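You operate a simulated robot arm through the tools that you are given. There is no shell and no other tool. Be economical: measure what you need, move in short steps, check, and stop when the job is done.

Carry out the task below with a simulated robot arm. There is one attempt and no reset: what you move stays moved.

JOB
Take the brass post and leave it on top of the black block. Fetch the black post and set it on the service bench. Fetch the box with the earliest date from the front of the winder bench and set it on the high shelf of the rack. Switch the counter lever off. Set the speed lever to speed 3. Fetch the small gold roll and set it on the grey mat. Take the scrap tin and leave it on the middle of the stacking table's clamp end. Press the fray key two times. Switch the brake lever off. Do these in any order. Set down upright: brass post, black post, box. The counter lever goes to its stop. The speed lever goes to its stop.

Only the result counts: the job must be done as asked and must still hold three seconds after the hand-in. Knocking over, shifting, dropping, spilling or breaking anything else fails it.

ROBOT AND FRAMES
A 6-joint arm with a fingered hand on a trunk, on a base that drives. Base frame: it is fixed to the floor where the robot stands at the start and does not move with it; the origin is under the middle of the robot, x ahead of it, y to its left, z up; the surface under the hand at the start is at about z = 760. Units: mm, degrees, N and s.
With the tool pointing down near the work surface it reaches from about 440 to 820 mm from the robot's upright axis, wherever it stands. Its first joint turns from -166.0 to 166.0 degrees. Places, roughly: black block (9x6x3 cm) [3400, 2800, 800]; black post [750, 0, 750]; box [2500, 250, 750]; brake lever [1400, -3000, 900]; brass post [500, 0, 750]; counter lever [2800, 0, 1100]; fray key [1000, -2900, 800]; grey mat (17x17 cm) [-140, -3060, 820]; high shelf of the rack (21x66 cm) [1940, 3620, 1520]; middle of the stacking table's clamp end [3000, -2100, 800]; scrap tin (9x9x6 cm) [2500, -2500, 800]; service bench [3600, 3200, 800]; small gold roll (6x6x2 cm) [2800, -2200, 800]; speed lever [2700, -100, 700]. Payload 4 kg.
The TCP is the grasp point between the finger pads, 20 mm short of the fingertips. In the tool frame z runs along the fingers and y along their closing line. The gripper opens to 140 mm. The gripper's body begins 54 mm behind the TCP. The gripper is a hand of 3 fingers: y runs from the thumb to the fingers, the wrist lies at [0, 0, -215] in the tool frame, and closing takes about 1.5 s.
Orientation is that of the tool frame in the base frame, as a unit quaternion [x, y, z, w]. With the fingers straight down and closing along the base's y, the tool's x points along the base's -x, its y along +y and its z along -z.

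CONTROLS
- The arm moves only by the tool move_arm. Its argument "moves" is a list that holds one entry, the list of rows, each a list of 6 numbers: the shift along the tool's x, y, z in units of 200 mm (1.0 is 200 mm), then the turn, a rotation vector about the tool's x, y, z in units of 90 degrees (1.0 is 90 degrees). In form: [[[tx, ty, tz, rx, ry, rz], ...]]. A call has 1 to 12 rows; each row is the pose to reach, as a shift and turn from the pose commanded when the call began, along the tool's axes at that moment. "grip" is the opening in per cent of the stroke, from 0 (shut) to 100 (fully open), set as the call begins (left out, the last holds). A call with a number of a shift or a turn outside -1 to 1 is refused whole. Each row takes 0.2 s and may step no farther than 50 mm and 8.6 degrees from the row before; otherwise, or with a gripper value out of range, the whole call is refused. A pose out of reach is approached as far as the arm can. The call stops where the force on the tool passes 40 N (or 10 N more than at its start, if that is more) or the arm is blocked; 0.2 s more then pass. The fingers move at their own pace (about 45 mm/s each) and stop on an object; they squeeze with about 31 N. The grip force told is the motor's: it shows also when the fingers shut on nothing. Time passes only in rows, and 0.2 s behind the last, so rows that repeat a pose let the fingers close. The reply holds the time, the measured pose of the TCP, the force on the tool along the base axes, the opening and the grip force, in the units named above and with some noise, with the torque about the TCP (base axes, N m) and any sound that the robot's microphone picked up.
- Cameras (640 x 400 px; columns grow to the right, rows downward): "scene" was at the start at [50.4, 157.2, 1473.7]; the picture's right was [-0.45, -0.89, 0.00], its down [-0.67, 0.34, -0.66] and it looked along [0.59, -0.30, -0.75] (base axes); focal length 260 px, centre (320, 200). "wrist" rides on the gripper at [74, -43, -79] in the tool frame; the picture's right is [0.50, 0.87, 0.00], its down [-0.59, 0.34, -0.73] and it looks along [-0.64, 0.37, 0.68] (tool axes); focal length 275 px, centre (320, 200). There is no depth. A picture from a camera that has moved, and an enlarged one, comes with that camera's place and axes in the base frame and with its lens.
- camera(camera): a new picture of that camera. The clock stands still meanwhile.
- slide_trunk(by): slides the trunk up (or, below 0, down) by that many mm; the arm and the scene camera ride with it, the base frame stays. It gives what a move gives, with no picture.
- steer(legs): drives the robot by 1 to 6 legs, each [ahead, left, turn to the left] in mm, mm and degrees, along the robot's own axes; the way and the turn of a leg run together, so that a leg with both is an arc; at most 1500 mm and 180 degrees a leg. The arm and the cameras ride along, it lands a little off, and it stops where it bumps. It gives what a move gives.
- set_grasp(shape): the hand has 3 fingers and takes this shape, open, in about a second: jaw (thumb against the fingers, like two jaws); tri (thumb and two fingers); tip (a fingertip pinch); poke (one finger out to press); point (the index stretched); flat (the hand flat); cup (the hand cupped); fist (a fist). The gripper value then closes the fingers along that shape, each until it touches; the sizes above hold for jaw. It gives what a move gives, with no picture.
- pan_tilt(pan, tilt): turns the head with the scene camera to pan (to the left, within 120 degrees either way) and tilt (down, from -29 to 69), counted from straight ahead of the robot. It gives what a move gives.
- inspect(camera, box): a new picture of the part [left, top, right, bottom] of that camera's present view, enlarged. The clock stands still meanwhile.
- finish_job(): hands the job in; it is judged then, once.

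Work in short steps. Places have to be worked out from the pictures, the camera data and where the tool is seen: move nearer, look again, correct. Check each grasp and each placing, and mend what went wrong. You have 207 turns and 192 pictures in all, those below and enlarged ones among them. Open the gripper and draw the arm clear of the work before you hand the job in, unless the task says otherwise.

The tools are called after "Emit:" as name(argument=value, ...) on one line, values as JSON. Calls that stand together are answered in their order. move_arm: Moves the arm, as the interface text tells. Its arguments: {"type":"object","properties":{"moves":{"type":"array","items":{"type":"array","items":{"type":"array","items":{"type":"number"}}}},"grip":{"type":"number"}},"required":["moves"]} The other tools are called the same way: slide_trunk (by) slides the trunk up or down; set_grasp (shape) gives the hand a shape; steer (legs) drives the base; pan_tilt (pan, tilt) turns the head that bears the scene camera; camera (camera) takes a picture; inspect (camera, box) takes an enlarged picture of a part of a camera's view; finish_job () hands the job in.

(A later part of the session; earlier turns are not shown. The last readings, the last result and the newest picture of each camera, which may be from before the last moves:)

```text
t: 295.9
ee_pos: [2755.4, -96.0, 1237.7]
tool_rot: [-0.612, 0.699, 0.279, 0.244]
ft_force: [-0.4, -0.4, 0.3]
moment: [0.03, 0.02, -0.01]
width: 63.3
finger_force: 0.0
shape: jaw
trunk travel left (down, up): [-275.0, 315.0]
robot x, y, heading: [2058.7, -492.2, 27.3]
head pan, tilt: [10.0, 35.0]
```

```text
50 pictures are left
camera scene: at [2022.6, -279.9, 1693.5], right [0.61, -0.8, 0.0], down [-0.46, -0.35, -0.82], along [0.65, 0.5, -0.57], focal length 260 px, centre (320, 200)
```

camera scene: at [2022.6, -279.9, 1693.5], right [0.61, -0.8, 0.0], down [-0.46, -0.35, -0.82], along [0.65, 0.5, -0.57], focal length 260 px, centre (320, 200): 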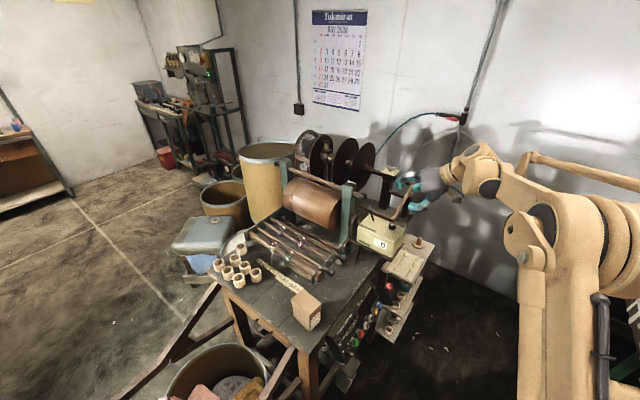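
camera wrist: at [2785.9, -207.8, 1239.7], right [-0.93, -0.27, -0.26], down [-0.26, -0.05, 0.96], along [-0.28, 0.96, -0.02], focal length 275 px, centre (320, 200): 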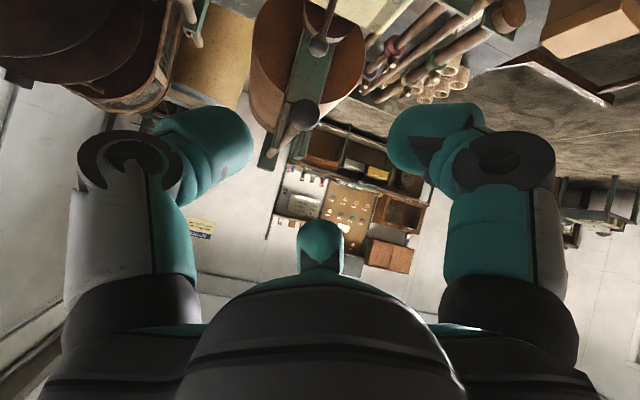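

Ball confirmed at ≈(2753,34,1104). I advance along the tool axis most of the way and look.

Emit:
move_arm(moves=[[[0, 0, 0.15, 0, 0, 0], [-0.005, 0.005, 0.3, 0, 0, 0], [-0.01, 0.01, 0.45, 0, 0, 0], [-0.01, 0.01, 0.6, 0, 0, 0]]])

Emit:
camera(camera="wrist")

Emit:
inspect(camera="scene", box=[320, 130, 470, 260])

```text
t: 296.9
ee_pos: [2752.3, -11.5, 1151.5]
tool_rot: [-0.611, 0.7, 0.278, 0.245]
ft_force: [0.2, -0.3, -0.7]
moment: [0.02, 0.0, 0.02]
width: 63.1
finger_force: 0.1
shape: jaw
trunk travel left (down, up): [-275.0, 315.0]
robot x, y, heading: [2056.1, -497.6, 27.3]
head pan, tilt: [10.0, 35.0]
```

```text
49 pictures are left
camera wrist: at [2783.3, -123.5, 1153.5], right [-0.93, -0.27, -0.26], down [-0.26, -0.05, 0.96], along [-0.28, 0.96, -0.02], focal length 275 px, centre (320, 200)
```

wrist: 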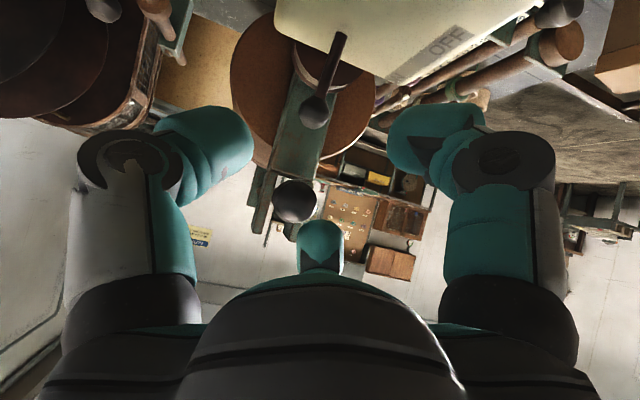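

```text
3.08 times, centred on (395, 195) of scene
camera zoom: at [2023.0, -279.2, 1693.4], right [0.6, -0.8, 0.0], down [-0.46, -0.35, -0.82], along [0.65, 0.49, -0.57], focal length 798 px, centre (89, 215)
```

zoom: 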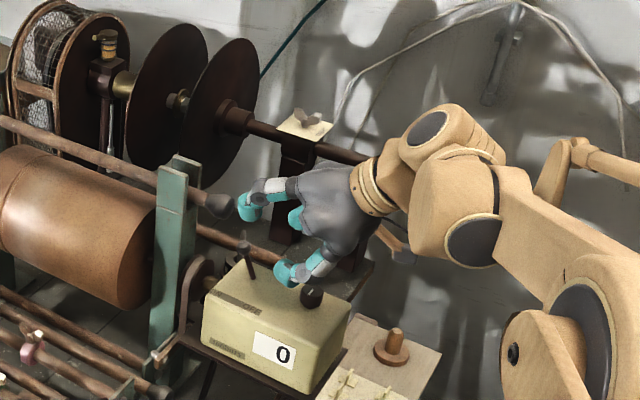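

A bar knob sits right above the ball (≈(2752,39,1154)), so the upper finger would strike it. I roll the hand 30° so the gap between fingers faces the knob, then advance 50 mm.

Emit:
move_arm(moves=[[[0, 0, 0, 0, 0, -0.085], [0, 0, 0, 0, 0, -0.17], [0, 0, 0, 0, 0, -0.255], [0, 0, 0, 0, 0, -0.333]]])

Emit:
camera(camera="wrist")

```text
t: 297.9
ee_pos: [2752.9, -11.3, 1152.8]
tool_rot: [0.719, -0.588, -0.234, -0.288]
ft_force: [-0.5, -0.1, 0.5]
moment: [-0.01, 0.02, 0.01]
width: 63.4
finger_force: 0.0
shape: jaw
out of reach, approached as far as the arm can: row 3, 4
trunk travel left (down, up): [-275.0, 315.0]
robot x, y, heading: [2053.7, -494.8, 27.3]
head pan, tilt: [10.0, 35.0]
```

```text
47 pictures are left
camera wrist: at [2808.0, -112.8, 1164.7], right [-0.75, -0.48, -0.46], down [-0.45, -0.14, 0.88], along [-0.49, 0.87, -0.11], focal length 275 px, centre (320, 200)
```

wrist: 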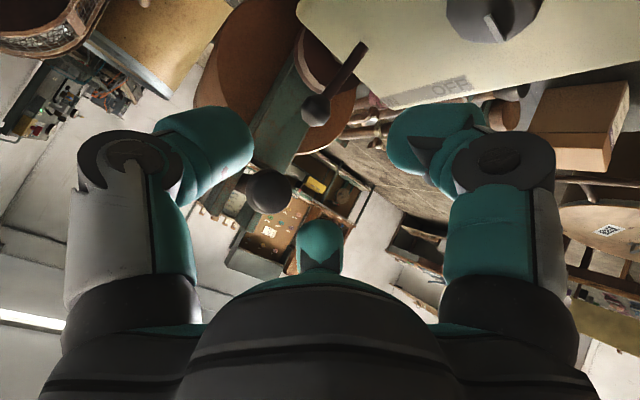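

Rolled about as far as the joint allows; the knob now sits in the gap. I advance 50 mm and look once.

Emit:
move_arm(moves=[[[0, 0, 0.06, 0, 0, 0], [0, 0, 0.12, 0, 0, 0], [0, 0, 0.18, 0, 0, 0], [0, 0, 0.24, 0, 0, 0]]])

Emit:
camera(camera="wrist")

```text
t: 298.9
ee_pos: [2752.9, 21.6, 1115.3]
tool_rot: [0.718, -0.589, -0.234, -0.288]
ft_force: [0.1, -0.4, -0.1]
moment: [-0.01, 0.0, 0.0]
width: 63.2
finger_force: 0.0
shape: jaw
trunk travel left (down, up): [-275.0, 315.0]
robot x, y, heading: [2055.5, -497.7, 27.3]
head pan, tilt: [10.0, 35.0]
```

```text
46 pictures are left
camera wrist: at [2808.3, -79.3, 1129.9], right [-0.75, -0.48, -0.46], down [-0.45, -0.14, 0.88], along [-0.49, 0.87, -0.11], focal length 275 px, centre (320, 200)
```

wrist: 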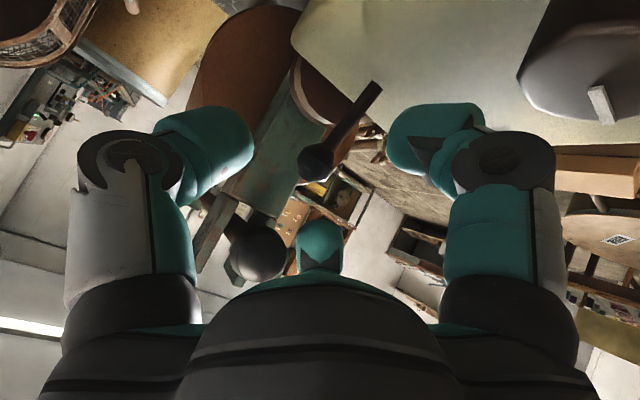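

Ball is centred at the fingertips. I close on it.

Emit:
move_arm(moves=[[[0, 0, 0, 0, 0, 0], [0, 0, 0, 0, 0, 0], [0, 0, 0, 0, 0, 0], [0, 0, 0, 0, 0, 0], [0, 0, 0, 0, 0, 0]]], grip=0)

Emit:
camera(camera="wrist")

```text
t: 300.1
ee_pos: [2753.2, 20.2, 1118.7]
tool_rot: [0.719, -0.588, -0.234, -0.288]
ft_force: [6.9, -3.6, 8.6]
moment: [0.06, -0.09, -0.1]
width: 0.0
finger_force: 31.0
shape: jaw
trunk travel left (down, up): [-275.0, 315.0]
robot x, y, heading: [2055.1, -491.1, 27.3]
head pan, tilt: [10.0, 35.0]
```

```text
45 pictures are left
camera wrist: at [2809.2, -81.5, 1130.5], right [-0.75, -0.48, -0.46], down [-0.45, -0.14, 0.88], along [-0.48, 0.87, -0.11], focal length 275 px, centre (320, 200)
```

wrist: 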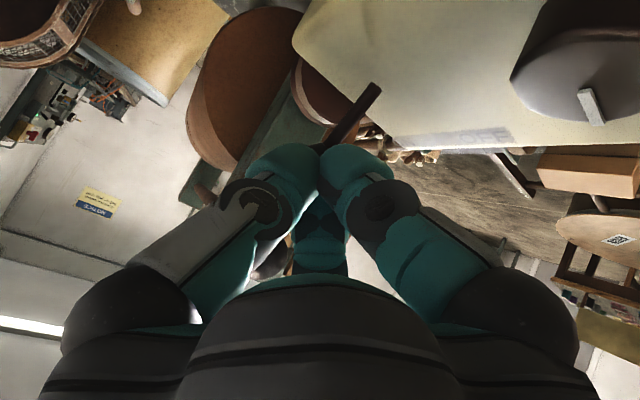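

The ball slipped out ahead of the tips. I reopen, advance 16 mm further, and close again.

Emit:
move_arm(moves=[[[0, 0, -0.01, 0, 0, 0], [0, 0, -0.01, 0, 0, 0], [0, 0, -0.01, 0, 0, 0], [0, 0, -0.01, 0, 0, 0], [0, 0, 0.03, 0, 0, 0], [0, 0, 0.06, 0, 0, 0], [0, 0, 0.085, 0, 0, 0]]], grip=45)

Emit:
move_arm(moves=[[[0, 0, 0, 0, 0, 0], [0, 0, 0, 0, 0, 0], [0, 0, 0, 0, 0, 0], [0, 0, 0, 0, 0, 0], [0, 0, 0, 0, 0, 0]]], grip=0)

Emit:
camera(camera="wrist")

```text
t: 301.7
ee_pos: [2753.6, 34.7, 1105.1]
tool_rot: [0.719, -0.588, -0.234, -0.288]
ft_force: [-0.1, -0.1, -0.7]
moment: [-0.05, 0.0, -0.02]
width: 62.5
finger_force: 0.1
shape: jaw
trunk travel left (down, up): [-275.0, 315.0]
robot x, y, heading: [2054.8, -496.1, 27.1]
head pan, tilt: [10.0, 35.0]
```

```text
t: 302.9
ee_pos: [2750.2, 36.0, 1107.0]
tool_rot: [0.719, -0.587, -0.234, -0.288]
ft_force: [-8.4, 3.9, 11.8]
moment: [-0.01, 0.23, -0.09]
width: 4.4
finger_force: 30.8
shape: jaw
trunk travel left (down, up): [-275.0, 315.0]
robot x, y, heading: [2056.7, -495.2, 27.6]
head pan, tilt: [10.0, 35.0]
```

```text
44 pictures are left
camera wrist: at [2806.3, -65.6, 1119.3], right [-0.75, -0.48, -0.46], down [-0.45, -0.14, 0.88], along [-0.49, 0.87, -0.11], focal length 275 px, centre (320, 200)
```

wrist: 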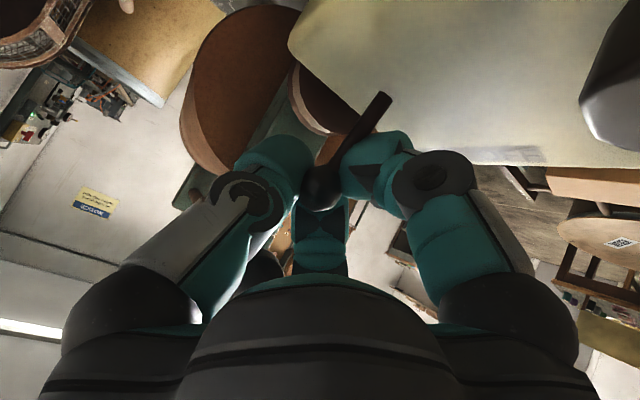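

The ball is now caged between the fingers. I draw it toward −y, first 16 mm.

Emit:
move_arm(moves=[[[0.018, 0.004, -0.02, 0, 0, 0], [0.036, 0.007, -0.04, 0, 0, 0], [0.055, 0.011, -0.06, 0, 0, 0]]])

```text
t: 303.7
ee_pos: [2751.4, 16.2, 1105.8]
tool_rot: [0.719, -0.588, -0.234, -0.288]
ft_force: [-12.0, 2.0, 11.3]
moment: [0.15, 0.26, -0.03]
width: 2.0
finger_force: 30.7
shape: jaw
trunk travel left (down, up): [-275.0, 315.0]
robot x, y, heading: [2054.5, -493.4, 27.1]
head pan, tilt: [10.0, 35.0]
```

Moving well. Continue 30 mm more until the stop.

Emit:
move_arm(moves=[[[0.018, 0.004, -0.018, 0, 0, 0], [0.036, 0.007, -0.035, 0, 0, 0], [0.055, 0.011, -0.05, 0, 0, 0], [0.075, 0.015, -0.07, 0, 0, 0], [0.095, 0.019, -0.085, 0, 0, 0], [0.115, 0.023, -0.1, 0, 0, 0]]])

Emit:
camera(camera="wrist")

```text
t: 304.6
ee_pos: [2750.8, 8.6, 1105.9]
tool_rot: [0.72, -0.585, -0.236, -0.289]
ft_force: [3.3, 19.9, 3.0]
moment: [0.23, 0.01, 0.16]
width: 1.2
finger_force: 30.7
shape: jaw
trunk travel left (down, up): [-275.0, 315.0]
robot x, y, heading: [2057.3, -495.3, 27.6]
head pan, tilt: [10.0, 35.0]
stopped in row 4: the force on the tool passed its limit at 44 N (the readings are from after the stop); the commanded pose is now the measured one
```

```text
43 pictures are left
camera wrist: at [2806.5, -91.8, 1117.3], right [-0.75, -0.48, -0.46], down [-0.45, -0.15, 0.88], along [-0.49, 0.86, -0.11], focal length 275 px, centre (320, 200)
```

wrist: 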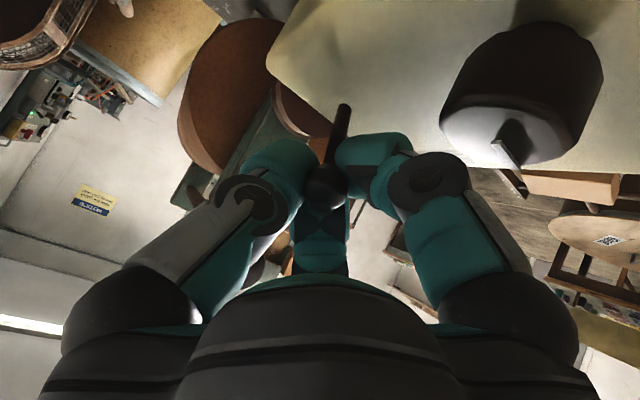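

The lever is now about vertical and resists at 44 N; the tight clamp likely hinders its rotation. I loosen the fingers slightly (caging) and pull on.

Emit:
move_arm(moves=[[[0, 0, 0, 0, 0, 0], [0, 0, 0, 0, 0, 0], [0.02, 0.004, -0.02, 0, 0, 0], [0.04, 0.008, -0.038, 0, 0, 0], [0.06, 0.012, -0.055, 0, 0, 0], [0.08, 0.016, -0.075, 0, 0, 0], [0.1, 0.02, -0.095, 0, 0, 0], [0.12, 0.024, -0.115, 0, 0, 0]]], grip=10)

Emit:
camera(camera="wrist")

```text
t: 306.4
ee_pos: [2749.2, -24.0, 1105.7]
tool_rot: [0.716, -0.591, -0.235, -0.287]
ft_force: [-1.0, 0.6, -0.1]
moment: [0.02, 0.01, -0.01]
width: 15.2
finger_force: 0.0
shape: jaw
out of reach, approached as far as the arm can: row 8
trunk travel left (down, up): [-275.0, 315.0]
robot x, y, heading: [2057.0, -494.0, 27.6]
head pan, tilt: [10.0, 35.0]
```

```text
42 pictures are left
camera wrist: at [2804.3, -125.6, 1118.7], right [-0.75, -0.47, -0.45], down [-0.45, -0.13, 0.88], along [-0.48, 0.87, -0.11], focal length 275 px, centre (320, 200)
```

wrist: 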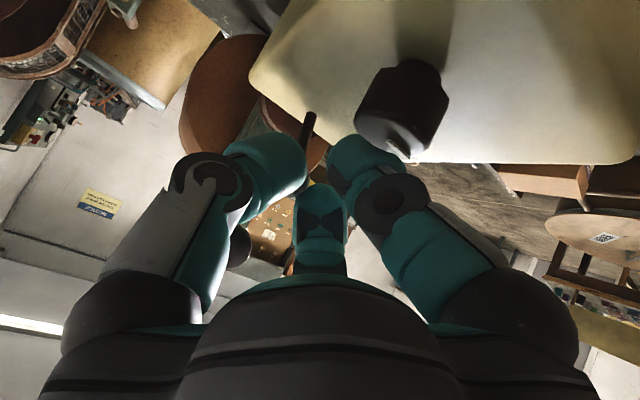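

Emit:
inspect(camera="scene", box=[340, 170, 420, 240])

```text
5.71 times, centred on (380, 205) of scene
camera zoom: at [2022.2, -279.5, 1693.5], right [0.61, -0.79, 0.0], down [-0.46, -0.35, -0.82], along [0.65, 0.5, -0.57], focal length 1483 px, centre (-23, 171)
```

zoom: 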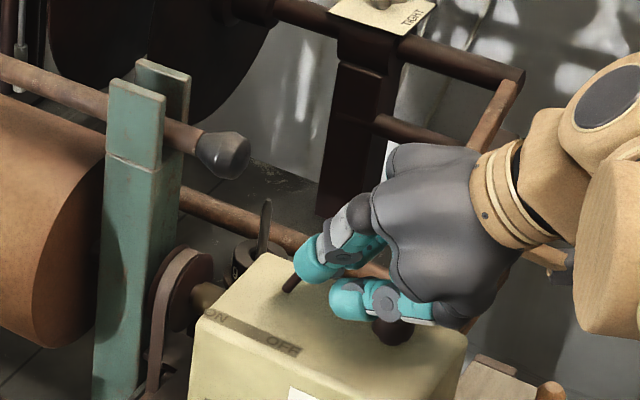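

The stick now leans toward OFF. I open, back off along the tool axis, and check.

Emit:
move_arm(moves=[[[0, 0, 0, 0, 0, 0], [0, 0, 0, 0, 0, 0], [0, 0, -0.1, 0, 0, 0], [0, 0, -0.3, 0, 0, 0], [0, 0, -0.5, 0, 0, 0], [0, 0, -0.7, 0, 0, 0]]], grip=40)

Emit:
inspect(camera="scene", box=[340, 170, 420, 240])

```text
t: 307.8
ee_pos: [2735.2, -88.1, 1207.3]
tool_rot: [0.705, -0.611, -0.233, -0.276]
ft_force: [-0.5, -0.9, -0.5]
moment: [0.0, 0.03, 0.0]
width: 55.7
finger_force: 0.1
shape: jaw
out of reach, approached as far as the arm can: row 3, 4, 5, 6
trunk travel left (down, up): [-275.0, 315.0]
robot x, y, heading: [2054.7, -495.0, 27.6]
head pan, tilt: [10.0, 35.0]
```

```text
5.71 times, centred on (380, 205) of scene
camera zoom: at [2021.3, -281.2, 1693.7], right [0.61, -0.79, 0.0], down [-0.46, -0.35, -0.82], along [0.65, 0.5, -0.57], focal length 1483 px, centre (-23, 171)
```

zoom: 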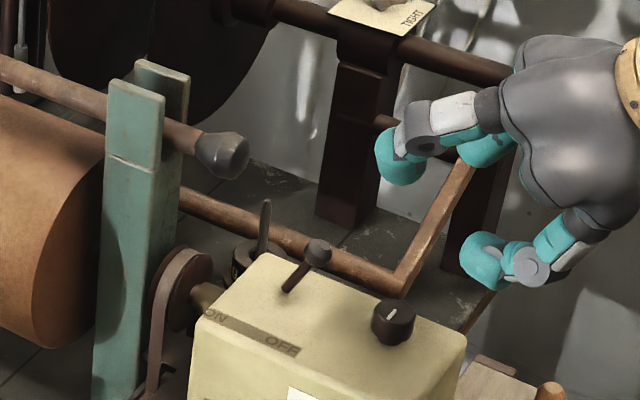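

The counter lever is fully over to OFF. Now I drive to the west side of the stacking table (about (1600,−2150)) and look.

Emit:
steer(legs=[[-700, 0, 0], [0, 0, -27.4], [0, -1340, 0], [170, 0, 0]])

Emit:
pan_tilt(pan=5, tilt=30)

Emit:
camera(camera="scene")

```text
t: 320.5
ee_pos: [2376.1, -2127.9, 1206.1]
tool_rot: [-0.53, 0.767, 0.157, 0.326]
ft_force: [-0.1, -0.6, -0.2]
moment: [0.03, 0.02, 0.02]
width: 55.9
finger_force: 0.1
shape: jaw
trunk travel left (down, up): [-275.0, 315.0]
robot x, y, heading: [1581.6, -2161.0, -1.1]
head pan, tilt: [10.0, 35.0]
```

```text
t: 321.1
ee_pos: [2374.9, -2128.2, 1207.6]
tool_rot: [-0.531, 0.766, 0.157, 0.326]
ft_force: [0.0, 0.1, 0.2]
moment: [0.01, 0.01, 0.02]
width: 55.9
finger_force: 0.0
shape: jaw
trunk travel left (down, up): [-275.0, 315.0]
robot x, y, heading: [1583.2, -2163.0, -1.0]
head pan, tilt: [5.0, 30.0]
```

```text
39 pictures are left
camera scene: at [1657.1, -1963.8, 1701.3], right [0.07, -1.0, 0.0], down [-0.5, -0.03, -0.87], along [0.86, 0.06, -0.5], focal length 260 px, centre (320, 200)
```

scene: 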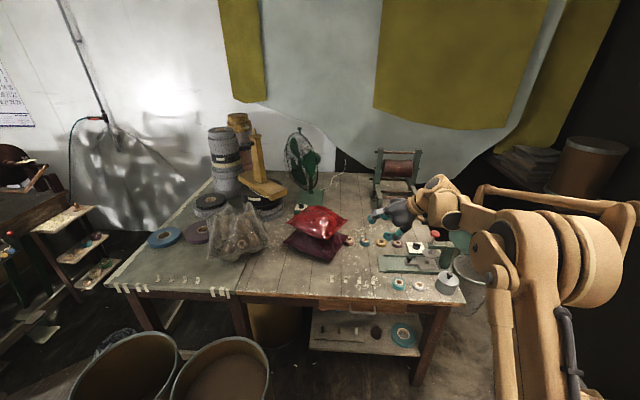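

Emit:
inspect(camera="scene", box=[330, 210, 480, 320])

```text
3.64 times, centred on (405, 265) of scene
camera zoom: at [1657.1, -1963.8, 1701.3], right [0.07, -1.0, 0.0], down [-0.5, -0.03, -0.87], along [0.86, 0.06, -0.5], focal length 944 px, centre (11, -36)
```

zoom: 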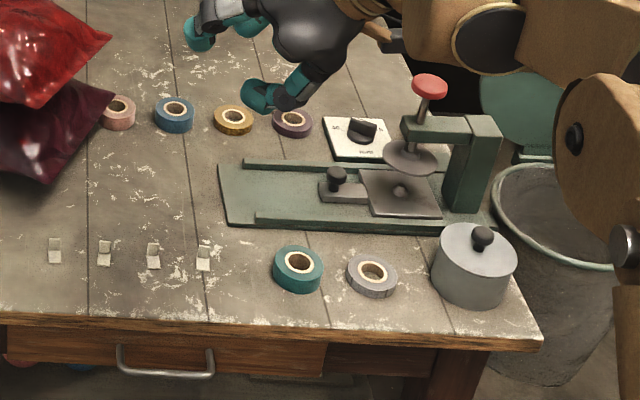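

Scrap tin ≈(2480,−2455), gold roll ≈(2730,−2207); the clamp-end middle ≈(2960,−2110). I reorient the tool to nearly vertical (20° forward tilt for reach, closing along y).

Emit:
move_arm(moves=[[[0, 0, 0, 0.037, 0.028, 0.075], [0, 0, 0, 0.075, 0.057, 0.15], [0, 0, 0, 0.112, 0.085, 0.225], [0, 0, 0, 0.149, 0.114, 0.3], [0, 0, 0, 0.187, 0.142, 0.375], [0, 0, 0, 0.224, 0.171, 0.45], [0, 0, 0, 0.261, 0.199, 0.525], [0, 0, 0, 0.299, 0.228, 0.6], [0, 0, 0, 0.336, 0.256, 0.675]]], grip=100)

```text
t: 323.1
ee_pos: [2375.1, -2128.2, 1206.4]
tool_rot: [0.001, 0.985, 0.001, 0.173]
ft_force: [-0.5, 0.4, 1.1]
moment: [-0.01, 0.03, 0.03]
width: 139.8
finger_force: 0.0
shape: jaw
trunk travel left (down, up): [-275.0, 315.0]
robot x, y, heading: [1583.7, -2164.7, -1.1]
head pan, tilt: [5.0, 30.0]
```

Orientation is right. I pull the hand back 200 mm and drive forward under the table overhang to ≈(2105,−2125).

Emit:
move_arm(moves=[[[0.235, 0, -0.085, 0, 0, 0], [0.47, 0, -0.17, 0, 0, 0], [0.705, 0, -0.255, 0, 0, 0], [0.94, 0, -0.342, 0, 0, 0]]])

Emit:
steer(legs=[[525, 40, 1.1]])

Emit:
pan_tilt(pan=-8, tilt=50)

Emit:
camera(camera="scene")

```text
refused: row 4 steps farther than a row can; nothing moved
```

```text
t: 326.1
ee_pos: [2889.9, -2080.3, 1205.0]
tool_rot: [-0.008, 0.985, 0.001, 0.174]
ft_force: [-0.4, 0.2, -0.8]
moment: [0.02, 0.04, 0.01]
width: 139.8
finger_force: 0.0
shape: jaw
trunk travel left (down, up): [-275.0, 315.0]
robot x, y, heading: [2097.0, -2124.5, 0.2]
head pan, tilt: [5.0, 30.0]
```

```text
t: 327.0
ee_pos: [2890.5, -2081.0, 1207.4]
tool_rot: [-0.009, 0.985, 0.002, 0.173]
ft_force: [-0.4, 0.1, -0.2]
moment: [0.0, -0.02, 0.03]
width: 139.7
finger_force: 0.0
shape: jaw
trunk travel left (down, up): [-275.0, 315.0]
robot x, y, heading: [2099.3, -2129.5, -0.1]
head pan, tilt: [-8.0, 50.0]
```

```text
37 pictures are left
camera scene: at [2156.1, -1946.3, 1671.8], right [-0.14, -0.99, 0.0], down [-0.76, 0.11, -0.64], along [0.64, -0.09, -0.77], focal length 260 px, centre (320, 200)
```

scene: 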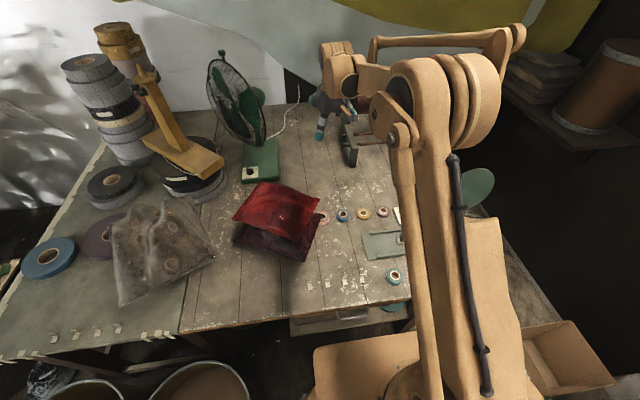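

Two-view fix: gold roll ≈(2807,−2224), table z≈760, tin ≈(2520,−2478), table middle x≈2990 — matching the hints. I nudge 50 mm forward and bring the hand toward the tin.

Emit:
steer(legs=[[50, 0, 0]])

Emit:
move_arm(moves=[[[0.163, -0.165, -0.059, 0, 0, 0], [0.327, -0.33, -0.119, 0, 0, 0], [0.49, -0.495, -0.178, 0, 0, 0], [0.654, -0.66, -0.238, 0, 0, 0], [0.817, -0.825, -0.297, 0, 0, 0], [0.981, -0.99, -0.357, 0, 0, 0]]])

Emit:
move_arm(moves=[[[0.163, -0.165, -0.059, 0, 0, -0.08], [0.327, -0.33, -0.119, 0, 0, -0.16], [0.49, -0.495, -0.178, 0, 0, -0.24], [0.654, -0.66, -0.238, 0, 0, -0.32], [0.817, -0.825, -0.297, 0, 0, -0.333], [0.93, -0.95, -0.34, 0, 0, -0.333]]])

Emit:
slide_trunk(by=-250)

Emit:
camera(camera="wrist")

```text
t: 327.9
ee_pos: [2944.4, -2080.5, 1203.6]
tool_rot: [-0.009, 0.985, 0.002, 0.172]
ft_force: [0.6, 0.3, 0.3]
moment: [-0.04, 0.04, 0.02]
width: 139.9
finger_force: 0.0
shape: jaw
trunk travel left (down, up): [-275.0, 315.0]
robot x, y, heading: [2153.5, -2129.9, -0.1]
head pan, tilt: [-8.0, 50.0]
```

```text
t: 329.3
ee_pos: [2736.1, -2281.9, 1207.0]
tool_rot: [-0.008, 0.985, 0.002, 0.172]
ft_force: [0.1, 0.0, 0.0]
moment: [0.01, 0.0, -0.01]
width: 139.9
finger_force: 0.1
shape: jaw
trunk travel left (down, up): [-275.0, 315.0]
robot x, y, heading: [2150.3, -2125.7, -0.3]
head pan, tilt: [-8.0, 50.0]
```

```text
t: 330.7
ee_pos: [2540.3, -2475.3, 1207.7]
tool_rot: [-0.26, 0.95, -0.043, 0.165]
ft_force: [-0.1, 0.7, 0.3]
moment: [0.0, -0.03, -0.02]
width: 139.7
finger_force: 0.1
shape: jaw
trunk travel left (down, up): [-275.0, 315.0]
robot x, y, heading: [2149.6, -2127.3, -0.0]
head pan, tilt: [-8.0, 50.0]
```

```text
t: 333.3
ee_pos: [2542.5, -2475.5, 956.9]
tool_rot: [-0.259, 0.95, -0.044, 0.166]
ft_force: [0.6, 0.1, 0.2]
moment: [-0.02, 0.03, 0.02]
width: 140.0
finger_force: 0.1
shape: jaw
trunk travel left (down, up): [-25.0, 565.0]
robot x, y, heading: [2153.7, -2125.6, -0.4]
head pan, tilt: [-8.0, 50.0]
```

```text
36 pictures are left
camera wrist: at [2474.7, -2550.3, 1016.3], right [-0.82, 0.49, -0.29], down [0.07, 0.59, 0.81], along [0.57, 0.64, -0.51], focal length 275 px, centre (320, 200)
```

wrist: 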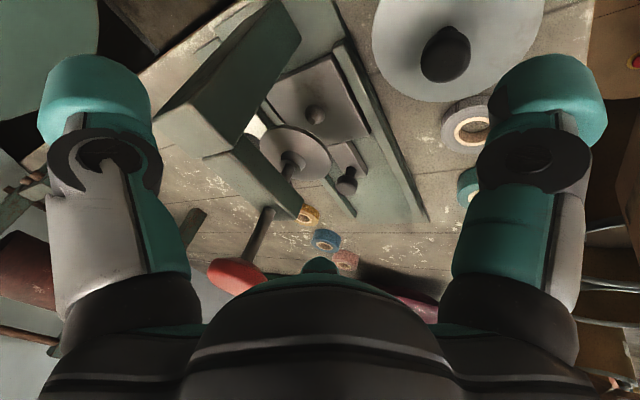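

Tin centre ≈(2494,−2466), lid top ≈825. I move above it and then straight down to TCP z≈808.

Emit:
move_arm(moves=[[[0.13, 0.104, 0.1, 0, 0, 0], [0.26, 0.2075, 0.2, 0, 0, 0], [0.3, 0.23, 0.32, 0, 0, 0], [0.34, 0.255, 0.45, 0, 0, 0], [0.37, 0.27, 0.54, 0, 0, 0], [0.39, 0.283, 0.618, 0, 0, 0]]])

Emit:
camera(camera="wrist")

```text
t: 334.6
ee_pos: [2514.2, -2448.3, 823.6]
tool_rot: [-0.256, 0.951, -0.045, 0.166]
ft_force: [7.4, -3.0, 29.9]
moment: [-0.11, 2.25, 0.26]
width: 140.3
finger_force: 0.0
shape: jaw
out of reach, approached as far as the arm can: row 1, 2, 3, 4, 5, 6
trunk travel left (down, up): [-25.0, 565.0]
robot x, y, heading: [2150.5, -2124.7, -0.3]
head pan, tilt: [-8.0, 50.0]
stopped in row 6: the force on the tool passed its limit at 73 N (the readings are from after the stop); the commanded pose is now the measured one
```

```text
35 pictures are left
camera wrist: at [2446.2, -2522.3, 883.7], right [-0.82, 0.5, -0.29], down [0.07, 0.59, 0.8], along [0.57, 0.64, -0.52], focal length 275 px, centre (320, 200)
```

wrist: 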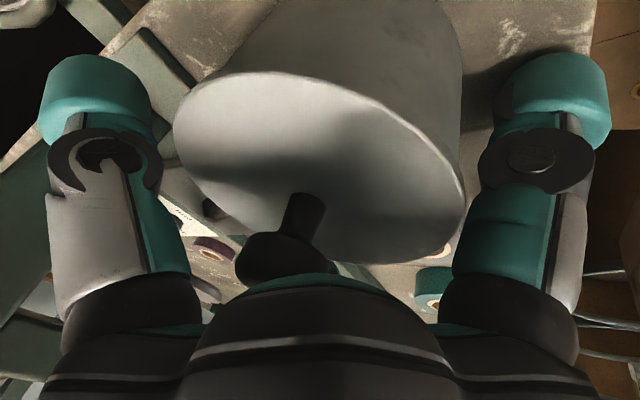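

A fingertip landed on the lid because the arm couldn't reach that close in. I lift, back the base 70 mm, and retry.

Emit:
move_arm(moves=[[[-0.05, -0.03, -0.16, 0, 0, 0], [-0.1, -0.058, -0.32, 0, 0, 0], [-0.147, -0.085, -0.47, 0, 0, 0]]])

Emit:
steer(legs=[[-80, 30, 0.3]])

Emit:
camera(camera="wrist")

```text
t: 335.4
ee_pos: [2513.6, -2449.1, 922.3]
tool_rot: [-0.256, 0.952, -0.044, 0.164]
ft_force: [-1.1, 0.5, -0.1]
moment: [-0.02, 0.03, 0.02]
width: 139.8
finger_force: 0.0
shape: jaw
trunk travel left (down, up): [-25.0, 565.0]
robot x, y, heading: [2150.7, -2127.6, -0.1]
head pan, tilt: [-8.0, 50.0]
```

```text
t: 336.4
ee_pos: [2434.0, -2415.5, 922.5]
tool_rot: [-0.257, 0.951, -0.044, 0.165]
ft_force: [0.5, 0.7, 0.2]
moment: [0.01, 0.0, 0.0]
width: 139.7
finger_force: 0.0
shape: jaw
trunk travel left (down, up): [-25.0, 565.0]
robot x, y, heading: [2068.5, -2098.7, 0.2]
head pan, tilt: [-8.0, 50.0]
```

```text
34 pictures are left
camera wrist: at [2367.8, -2491.0, 982.2], right [-0.82, 0.5, -0.29], down [0.07, 0.59, 0.8], along [0.57, 0.64, -0.52], focal length 275 px, centre (320, 200)
```

wrist: 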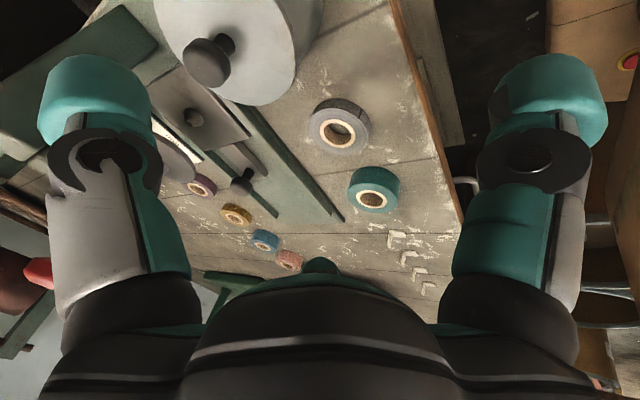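

Tin now measured ≈(2507,−2467). I go above and straight down to TCP z≈806.

Emit:
move_arm(moves=[[[-0.081, -0.198, 0.088, 0, 0, 0], [-0.1625, -0.395, 0.175, 0, 0, 0], [-0.12, -0.372, 0.3, 0, 0, 0], [-0.08, -0.348, 0.43, 0, 0, 0], [-0.04, -0.326, 0.56, 0, 0, 0], [-0.02, -0.313, 0.63, 0, 0, 0], [-0.005, -0.304, 0.678, 0, 0, 0]]])

Emit:
camera(camera="wrist")

```text
t: 337.8
ee_pos: [2511.4, -2467.9, 825.1]
tool_rot: [-0.259, 0.95, -0.045, 0.166]
ft_force: [4.3, -2.1, 22.3]
moment: [-0.05, 1.59, 0.15]
width: 140.0
finger_force: 0.0
shape: jaw
trunk travel left (down, up): [-25.0, 565.0]
robot x, y, heading: [2071.2, -2096.4, 0.4]
head pan, tilt: [-8.0, 50.0]
stopped in row 6: the force on the tool passed its limit at 63 N (the readings are from after the stop); the commanded pose is now the measured one
```

```text
33 pictures are left
camera wrist: at [2443.6, -2542.3, 884.2], right [-0.82, 0.49, -0.3], down [0.07, 0.59, 0.8], along [0.57, 0.64, -0.52], focal length 275 px, centre (320, 200)
```

wrist: 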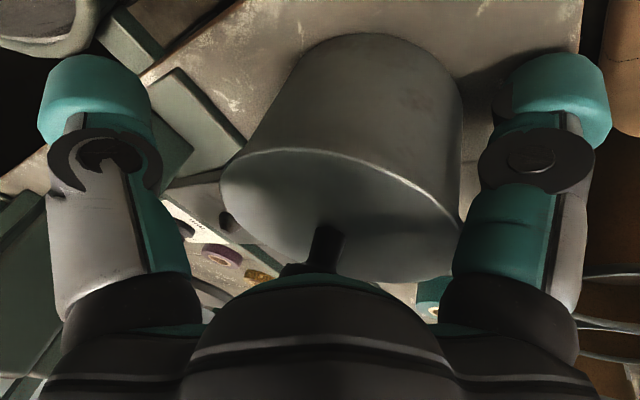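

The −x fingertip reached the table because of the tilt. I lift, reduce the tilt to 10°, and lower again to TCP z≈814.

Emit:
move_arm(moves=[[[-0.066, -0.038, -0.211, 0, 0, 0], [-0.066, -0.038, -0.211, -0.028, 0.048, 0], [-0.066, -0.038, -0.211, -0.056, 0.096, 0], [-0.03, -0.018, -0.1, -0.056, 0.096, 0], [0.0, 0.0, 0.0, -0.056, 0.096, 0], [0.016, 0.0094, 0.052, -0.056, 0.096, 0]]])

Emit:
move_arm(moves=[[[0, 0, 0, 0, 0, 0], [0, 0, 0, 0, 0, 0], [0, 0, 0, 0, 0, 0], [0, 0, 0, 0, 0, 0], [0, 0, 0, 0, 0, 0], [0, 0, 0, 0, 0, 0]]], grip=0)

Emit:
camera(camera="wrist")

```text
t: 339.2
ee_pos: [2509.4, -2468.0, 813.6]
tool_rot: [-0.26, 0.962, -0.024, 0.083]
ft_force: [-6.2, -0.9, 13.6]
moment: [-0.03, 0.55, -0.03]
width: 140.0
finger_force: 0.1
shape: jaw
trunk travel left (down, up): [-25.0, 565.0]
robot x, y, heading: [2071.9, -2097.5, 0.3]
head pan, tilt: [-8.0, 50.0]
```

```text
t: 340.6
ee_pos: [2511.7, -2467.0, 814.7]
tool_rot: [-0.262, 0.961, -0.022, 0.083]
ft_force: [-4.9, 0.7, 19.2]
moment: [-0.15, 0.25, -0.07]
width: 71.9
finger_force: 30.5
shape: jaw
trunk travel left (down, up): [-25.0, 565.0]
robot x, y, heading: [2070.9, -2093.6, 0.1]
head pan, tilt: [-8.0, 50.0]
```

```text
32 pictures are left
camera wrist: at [2454.4, -2541.5, 884.4], right [-0.86, 0.49, -0.15], down [0.2, 0.59, 0.78], along [0.47, 0.64, -0.61], focal length 275 px, centre (320, 200)
```

wrist: 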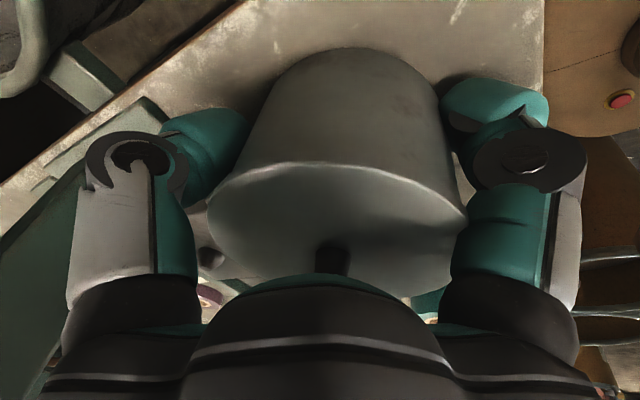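

Gripped. I lift 150 mm and check.

Emit:
move_arm(moves=[[[-0.01, -0.006, -0.07, 0, 0, 0], [-0.037, -0.022, -0.25, 0, 0, 0], [-0.073, -0.043, -0.49, 0, 0, 0], [-0.11, -0.065, -0.73, 0, 0, 0], [-0.14, -0.08, -0.95, 0, 0, 0]]])

Emit:
camera(camera="wrist")

```text
t: 341.8
ee_pos: [2511.3, -2466.6, 1006.1]
tool_rot: [-0.26, 0.962, -0.023, 0.083]
ft_force: [-0.3, -1.0, -3.7]
moment: [0.0, -0.03, 0.02]
width: 70.8
finger_force: 31.0
shape: jaw
trunk travel left (down, up): [-25.0, 565.0]
robot x, y, heading: [2071.6, -2100.9, -0.0]
head pan, tilt: [-8.0, 50.0]
```

```text
31 pictures are left
camera wrist: at [2455.8, -2541.7, 1075.6], right [-0.86, 0.49, -0.15], down [0.21, 0.59, 0.78], along [0.47, 0.64, -0.61], focal length 275 px, centre (320, 200)
```

wrist: 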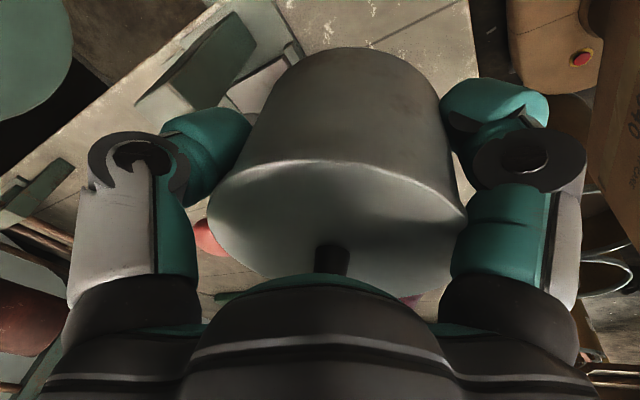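

Tin is held well. I move +y in two calls, then drive forward 80.

Emit:
move_arm(moves=[[[-0.12, 0.208, 0, 0, 0, 0], [-0.24, 0.416, 0, 0, 0, 0], [-0.36, 0.624, 0, 0, 0, 0], [-0.48, 0.832, 0, 0, 0, 0], [-0.55, 0.95, 0, 0, 0, 0]]])

Emit:
move_arm(moves=[[[-0.12, 0.208, 0, 0, 0, 0], [-0.24, 0.416, 0, 0, 0, 0], [-0.345, 0.6, 0, 0, 0, 0]]])

Emit:
steer(legs=[[85, 0, 0]])

Emit:
move_arm(moves=[[[-0.2, -0.115, 0.041, 0, 0, 0], [-0.4, -0.23, 0.082, 0, 0, 0], [-0.6, -0.345, 0.122, 0, 0, 0], [-0.8, -0.46, 0.163, 0, 0, 0], [-0.98, -0.563, 0.2, 0, 0, 0]]])

```text
t: 343.0
ee_pos: [2507.4, -2247.6, 1004.6]
tool_rot: [-0.26, 0.962, -0.024, 0.082]
ft_force: [-0.6, -0.8, -4.6]
moment: [0.07, -0.03, 0.03]
width: 70.8
finger_force: 31.2
shape: jaw
trunk travel left (down, up): [-25.0, 565.0]
robot x, y, heading: [2072.3, -2096.4, 0.1]
head pan, tilt: [-8.0, 50.0]
```

```text
t: 343.8
ee_pos: [2509.4, -2111.7, 1002.3]
tool_rot: [-0.26, 0.962, -0.023, 0.083]
ft_force: [0.2, -0.7, -4.1]
moment: [-0.02, -0.09, 0.01]
width: 70.7
finger_force: 30.9
shape: jaw
trunk travel left (down, up): [-25.0, 565.0]
robot x, y, heading: [2070.4, -2099.6, 0.3]
head pan, tilt: [-8.0, 50.0]
```

```text
t: 344.9
ee_pos: [2596.1, -2112.6, 1001.9]
tool_rot: [-0.261, 0.962, -0.024, 0.081]
ft_force: [0.2, 0.6, -3.3]
moment: [0.04, -0.03, -0.02]
width: 70.3
finger_force: 31.6
shape: jaw
trunk travel left (down, up): [-25.0, 565.0]
robot x, y, heading: [2154.1, -2095.5, 0.2]
head pan, tilt: [-8.0, 50.0]
```

```text
t: 346.1
ee_pos: [2828.1, -2112.3, 1000.4]
tool_rot: [-0.261, 0.962, -0.023, 0.081]
ft_force: [0.2, 0.8, -3.8]
moment: [0.0, -0.05, -0.02]
width: 70.4
finger_force: 31.2
shape: jaw
trunk travel left (down, up): [-25.0, 565.0]
robot x, y, heading: [2155.4, -2098.7, 0.2]
head pan, tilt: [-8.0, 50.0]
```

Emit:
move_arm(moves=[[[-0.2, -0.115, 0.041, 0, 0, 0], [-0.4, -0.23, 0.082, 0, 0, 0], [-0.6, -0.345, 0.122, 0, 0, 0], [-0.68, -0.39, 0.139, 0, 0, 0]]])

Emit:
camera(camera="scene")

```text
t: 347.1
ee_pos: [2985.1, -2109.2, 997.6]
tool_rot: [-0.261, 0.962, -0.022, 0.081]
ft_force: [-0.2, -0.3, -4.7]
moment: [0.01, -0.07, 0.01]
width: 70.4
finger_force: 31.1
shape: jaw
trunk travel left (down, up): [-25.0, 565.0]
robot x, y, heading: [2156.9, -2098.1, 0.1]
head pan, tilt: [-8.0, 50.0]
```

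```text
30 pictures are left
camera scene: at [2214.0, -1915.9, 1421.7], right [-0.14, -0.99, 0.0], down [-0.76, 0.11, -0.64], along [0.64, -0.09, -0.77], focal length 260 px, centre (320, 200)
```

scene: 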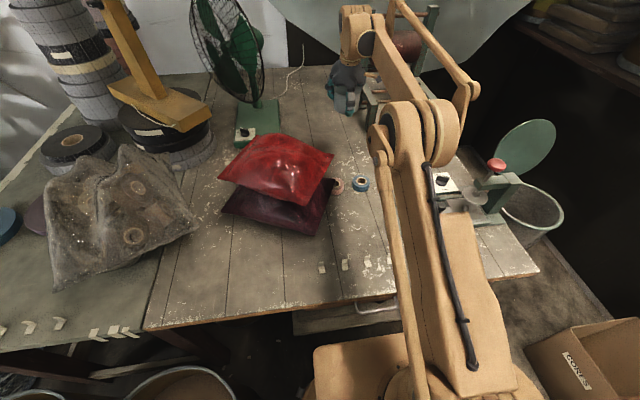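

Emit:
inspect(camera="scene", box=[300, 0, 460, 200])

```text
2.00 times, centred on (380, 100) of scene
camera zoom: at [2214.0, -1915.9, 1421.7], right [-0.14, -0.99, 0.0], down [-0.76, 0.11, -0.64], along [0.64, -0.09, -0.77], focal length 519 px, centre (200, 400)
```

zoom: 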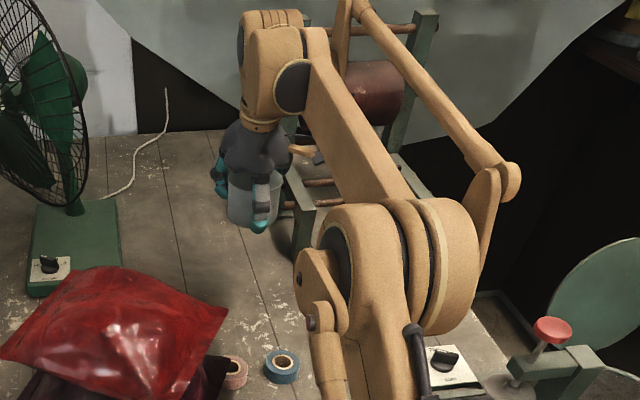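

The landing spot is clear. I descend (shifting slightly to (2995,−2122)).

Emit:
move_arm(moves=[[[0.0, -0.03, 0.2, 0, 0, 0], [0.04, -0.02, 0.42, 0, 0, 0], [0.08, -0.01, 0.65, 0, 0, 0], [0.11, -0.005, 0.82, 0, 0, 0], [0.12, -0.003, 0.87, 0, 0, 0], [0.125, -0.002, 0.89, 0, 0, 0], [0.128, 0, 0.91, 0, 0, 0], [0.13, 0, 0.93, 0, 0, 0], [0.133, 0, 0.945, 0, 0, 0]]])

```text
t: 349.1
ee_pos: [2993.4, -2122.2, 813.8]
tool_rot: [-0.261, 0.961, -0.023, 0.083]
ft_force: [9.5, 0.7, 30.8]
moment: [-0.24, 0.31, 0.1]
width: 70.1
finger_force: 30.9
shape: jaw
trunk travel left (down, up): [-25.0, 565.0]
robot x, y, heading: [2158.7, -2098.3, 0.2]
head pan, tilt: [-8.0, 50.0]
```

Contact at TCP z≈814, equal to the pick height. I open fully and lift.

Emit:
move_arm(moves=[[[0, 0, -0.01, 0, 0, 0], [0, 0, -0.01, 0, 0, 0], [0, 0, -0.01, 0, 0, 0], [0, 0, -0.01, 0, 0, 0], [0, 0, -0.01, 0, 0, 0], [0, 0, -0.01, 0, 0, 0]]], grip=100)

Emit:
move_arm(moves=[[[-0.015, -0.009, -0.1, 0, 0, 0], [-0.045, -0.026, -0.3, 0, 0, 0], [-0.08, -0.045, -0.53, 0, 0, 0], [-0.11, -0.065, -0.75, 0, 0, 0], [0.1, 0.05, -0.78, 0, 0, 0], [0.3, 0.17, -0.82, 0, 0, 0]]])

Emit:
camera(camera="scene")

```text
t: 349.7
ee_pos: [2993.6, -2123.8, 813.3]
tool_rot: [-0.261, 0.962, -0.022, 0.083]
ft_force: [0.0, 0.2, 2.0]
moment: [-0.02, 0.01, 0.0]
width: 139.7
finger_force: 0.0
shape: jaw
trunk travel left (down, up): [-25.0, 565.0]
robot x, y, heading: [2151.5, -2097.2, 0.1]
head pan, tilt: [-8.0, 50.0]
heard: snap
stopped in row 2: the force on the tool passed its limit at 43 N (the readings are from after the stop); the commanded pose is now the measured one
```

```text
t: 351.1
ee_pos: [2892.3, -2124.7, 965.2]
tool_rot: [-0.261, 0.962, -0.023, 0.082]
ft_force: [0.5, -0.4, 0.4]
moment: [-0.01, 0.03, -0.01]
width: 139.8
finger_force: 0.0
shape: jaw
trunk travel left (down, up): [-25.0, 565.0]
robot x, y, heading: [2156.6, -2097.7, 0.2]
head pan, tilt: [-8.0, 50.0]
heard: snap
```

```text
28 pictures are left
camera scene: at [2212.0, -1915.9, 1421.8], right [-0.14, -0.99, 0.0], down [-0.76, 0.11, -0.64], along [0.64, -0.09, -0.77], focal length 260 px, centre (320, 200)
```

scene: 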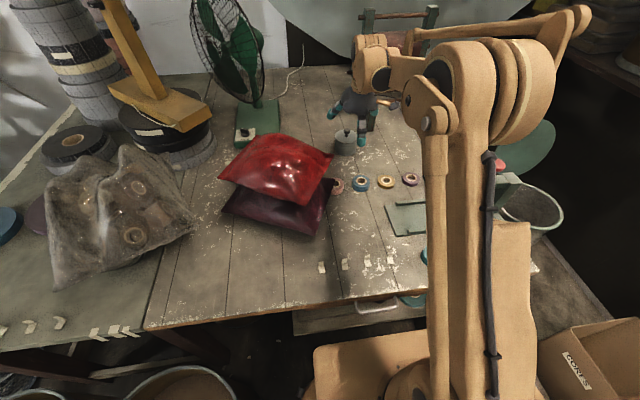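

The tin stands in place, but a "snap" was heard; I inspect the area.

Emit:
inspect(camera="scene", box=[290, 60, 450, 220])

```text
2.50 times, centred on (370, 140) of scene
camera zoom: at [2212.0, -1915.9, 1421.8], right [-0.14, -0.99, 0.0], down [-0.76, 0.11, -0.64], along [0.64, -0.09, -0.77], focal length 649 px, centre (195, 350)
```

zoom: 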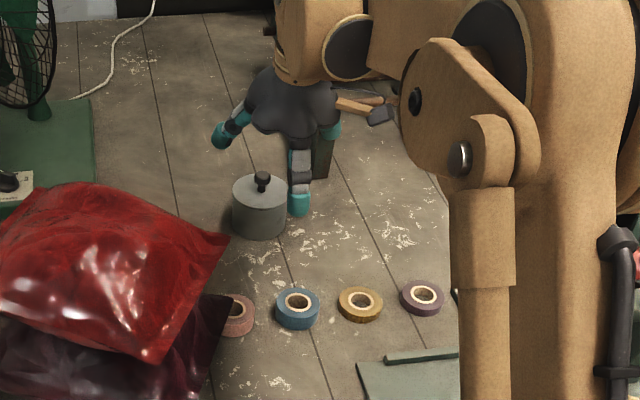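

All looks intact. Now the gold roll ≈(2806,−2229): I untilt the tool and move above it with a 112 mm opening.

Emit:
move_arm(moves=[[[0.17, -0.053, 0.055, -0.028, 0.048, 0], [0.335, -0.105, 0.11, -0.056, 0.096, 0], [0.5, -0.157, 0.165, -0.056, 0.096, 0], [0.67, -0.21, 0.22, -0.056, 0.096, 0]]], grip=80)

Emit:
camera(camera="wrist")

```text
t: 352.1
ee_pos: [2809.6, -2227.1, 903.0]
tool_rot: [-0.263, 0.965, 0.001, -0.003]
ft_force: [0.1, 0.2, -0.4]
moment: [0.0, -0.03, -0.01]
width: 112.2
finger_force: 0.2
shape: jaw
trunk travel left (down, up): [-25.0, 565.0]
robot x, y, heading: [2158.1, -2097.3, 0.2]
head pan, tilt: [-8.0, 50.0]
```

```text
26 pictures are left
camera wrist: at [2767.3, -2302.6, 982.0], right [-0.87, 0.49, 0.0], down [0.34, 0.59, 0.73], along [0.36, 0.64, -0.68], focal length 275 px, centre (320, 200)
```

wrist: 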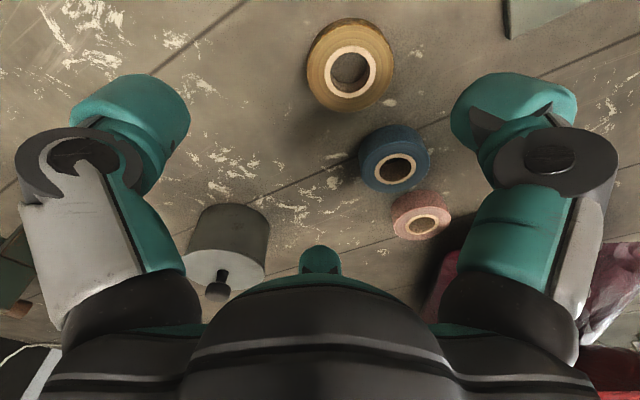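

Gold roll measured ≈(2789,−2221). I shift and descend to TCP z≈798.

Emit:
move_arm(moves=[[[0.0735, 0.0725, 0.1, 0, 0, 0], [0.0735, 0.0725, 0.3, 0, 0, 0], [0.0735, 0.0725, 0.43, 0, 0, 0], [0.0735, 0.0725, 0.49, 0, 0, 0], [0.0735, 0.0725, 0.52, 0, 0, 0]]])

Emit:
camera(camera="wrist")

```text
t: 353.3
ee_pos: [2790.8, -2223.4, 801.6]
tool_rot: [-0.262, 0.965, 0.0, -0.002]
ft_force: [1.6, -1.0, 2.8]
moment: [0.16, -0.09, -0.11]
width: 112.2
finger_force: 0.0
shape: jaw
trunk travel left (down, up): [-25.0, 565.0]
robot x, y, heading: [2155.6, -2091.9, 0.3]
head pan, tilt: [-8.0, 50.0]
```

```text
25 pictures are left
camera wrist: at [2748.4, -2297.6, 879.7], right [-0.87, 0.5, 0.0], down [0.34, 0.59, 0.73], along [0.36, 0.64, -0.68], focal length 275 px, centre (320, 200)
```

wrist: 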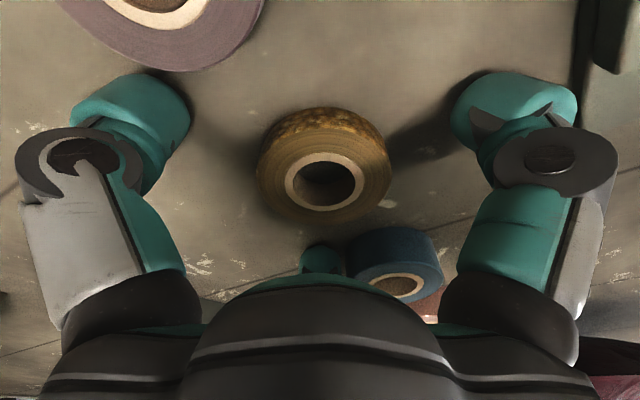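

The roll is centred between the fingers. I close and lift.

Emit:
move_arm(moves=[[[0, 0, 0, 0, 0, 0], [0, 0, 0, 0, 0, 0], [0, 0, 0, 0, 0, 0], [0, 0, 0, 0, 0, 0], [0, 0, 0, 0, 0, 0], [0, 0, 0, 0, 0, 0]]], grip=0)

Emit:
move_arm(moves=[[[0, 0, -0.1, 0, 0, 0], [0, 0, -0.3, 0, 0, 0], [0, 0, -0.5, 0, 0, 0], [0, 0, -0.7, 0, 0, 0], [0, 0, -0.9, 0, 0, 0]]])

Emit:
camera(camera="wrist")

```text
t: 354.7
ee_pos: [2791.5, -2223.5, 802.0]
tool_rot: [-0.261, 0.965, 0.0, -0.002]
ft_force: [-0.3, 1.7, 8.0]
moment: [0.15, -0.09, 0.04]
width: 48.4
finger_force: 31.6
shape: jaw
trunk travel left (down, up): [-25.0, 565.0]
robot x, y, heading: [2157.1, -2100.0, 0.3]
head pan, tilt: [-8.0, 50.0]
```

```text
t: 355.9
ee_pos: [2791.8, -2222.6, 981.5]
tool_rot: [-0.261, 0.965, 0.0, -0.002]
ft_force: [-0.8, 0.2, 0.0]
moment: [-0.01, -0.01, -0.02]
width: 47.8
finger_force: 30.8
shape: jaw
trunk travel left (down, up): [-25.0, 565.0]
robot x, y, heading: [2152.1, -2098.6, -0.0]
head pan, tilt: [-8.0, 50.0]
```

```text
24 pictures are left
camera wrist: at [2748.2, -2297.2, 1060.3], right [-0.87, 0.5, 0.0], down [0.34, 0.59, 0.73], along [0.36, 0.64, -0.68], focal length 275 px, centre (320, 200)
```

wrist: 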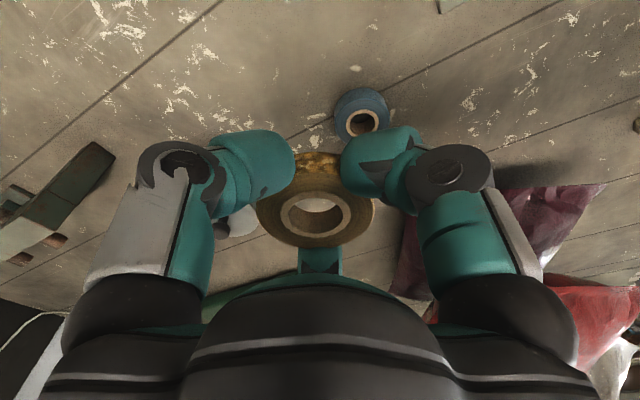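

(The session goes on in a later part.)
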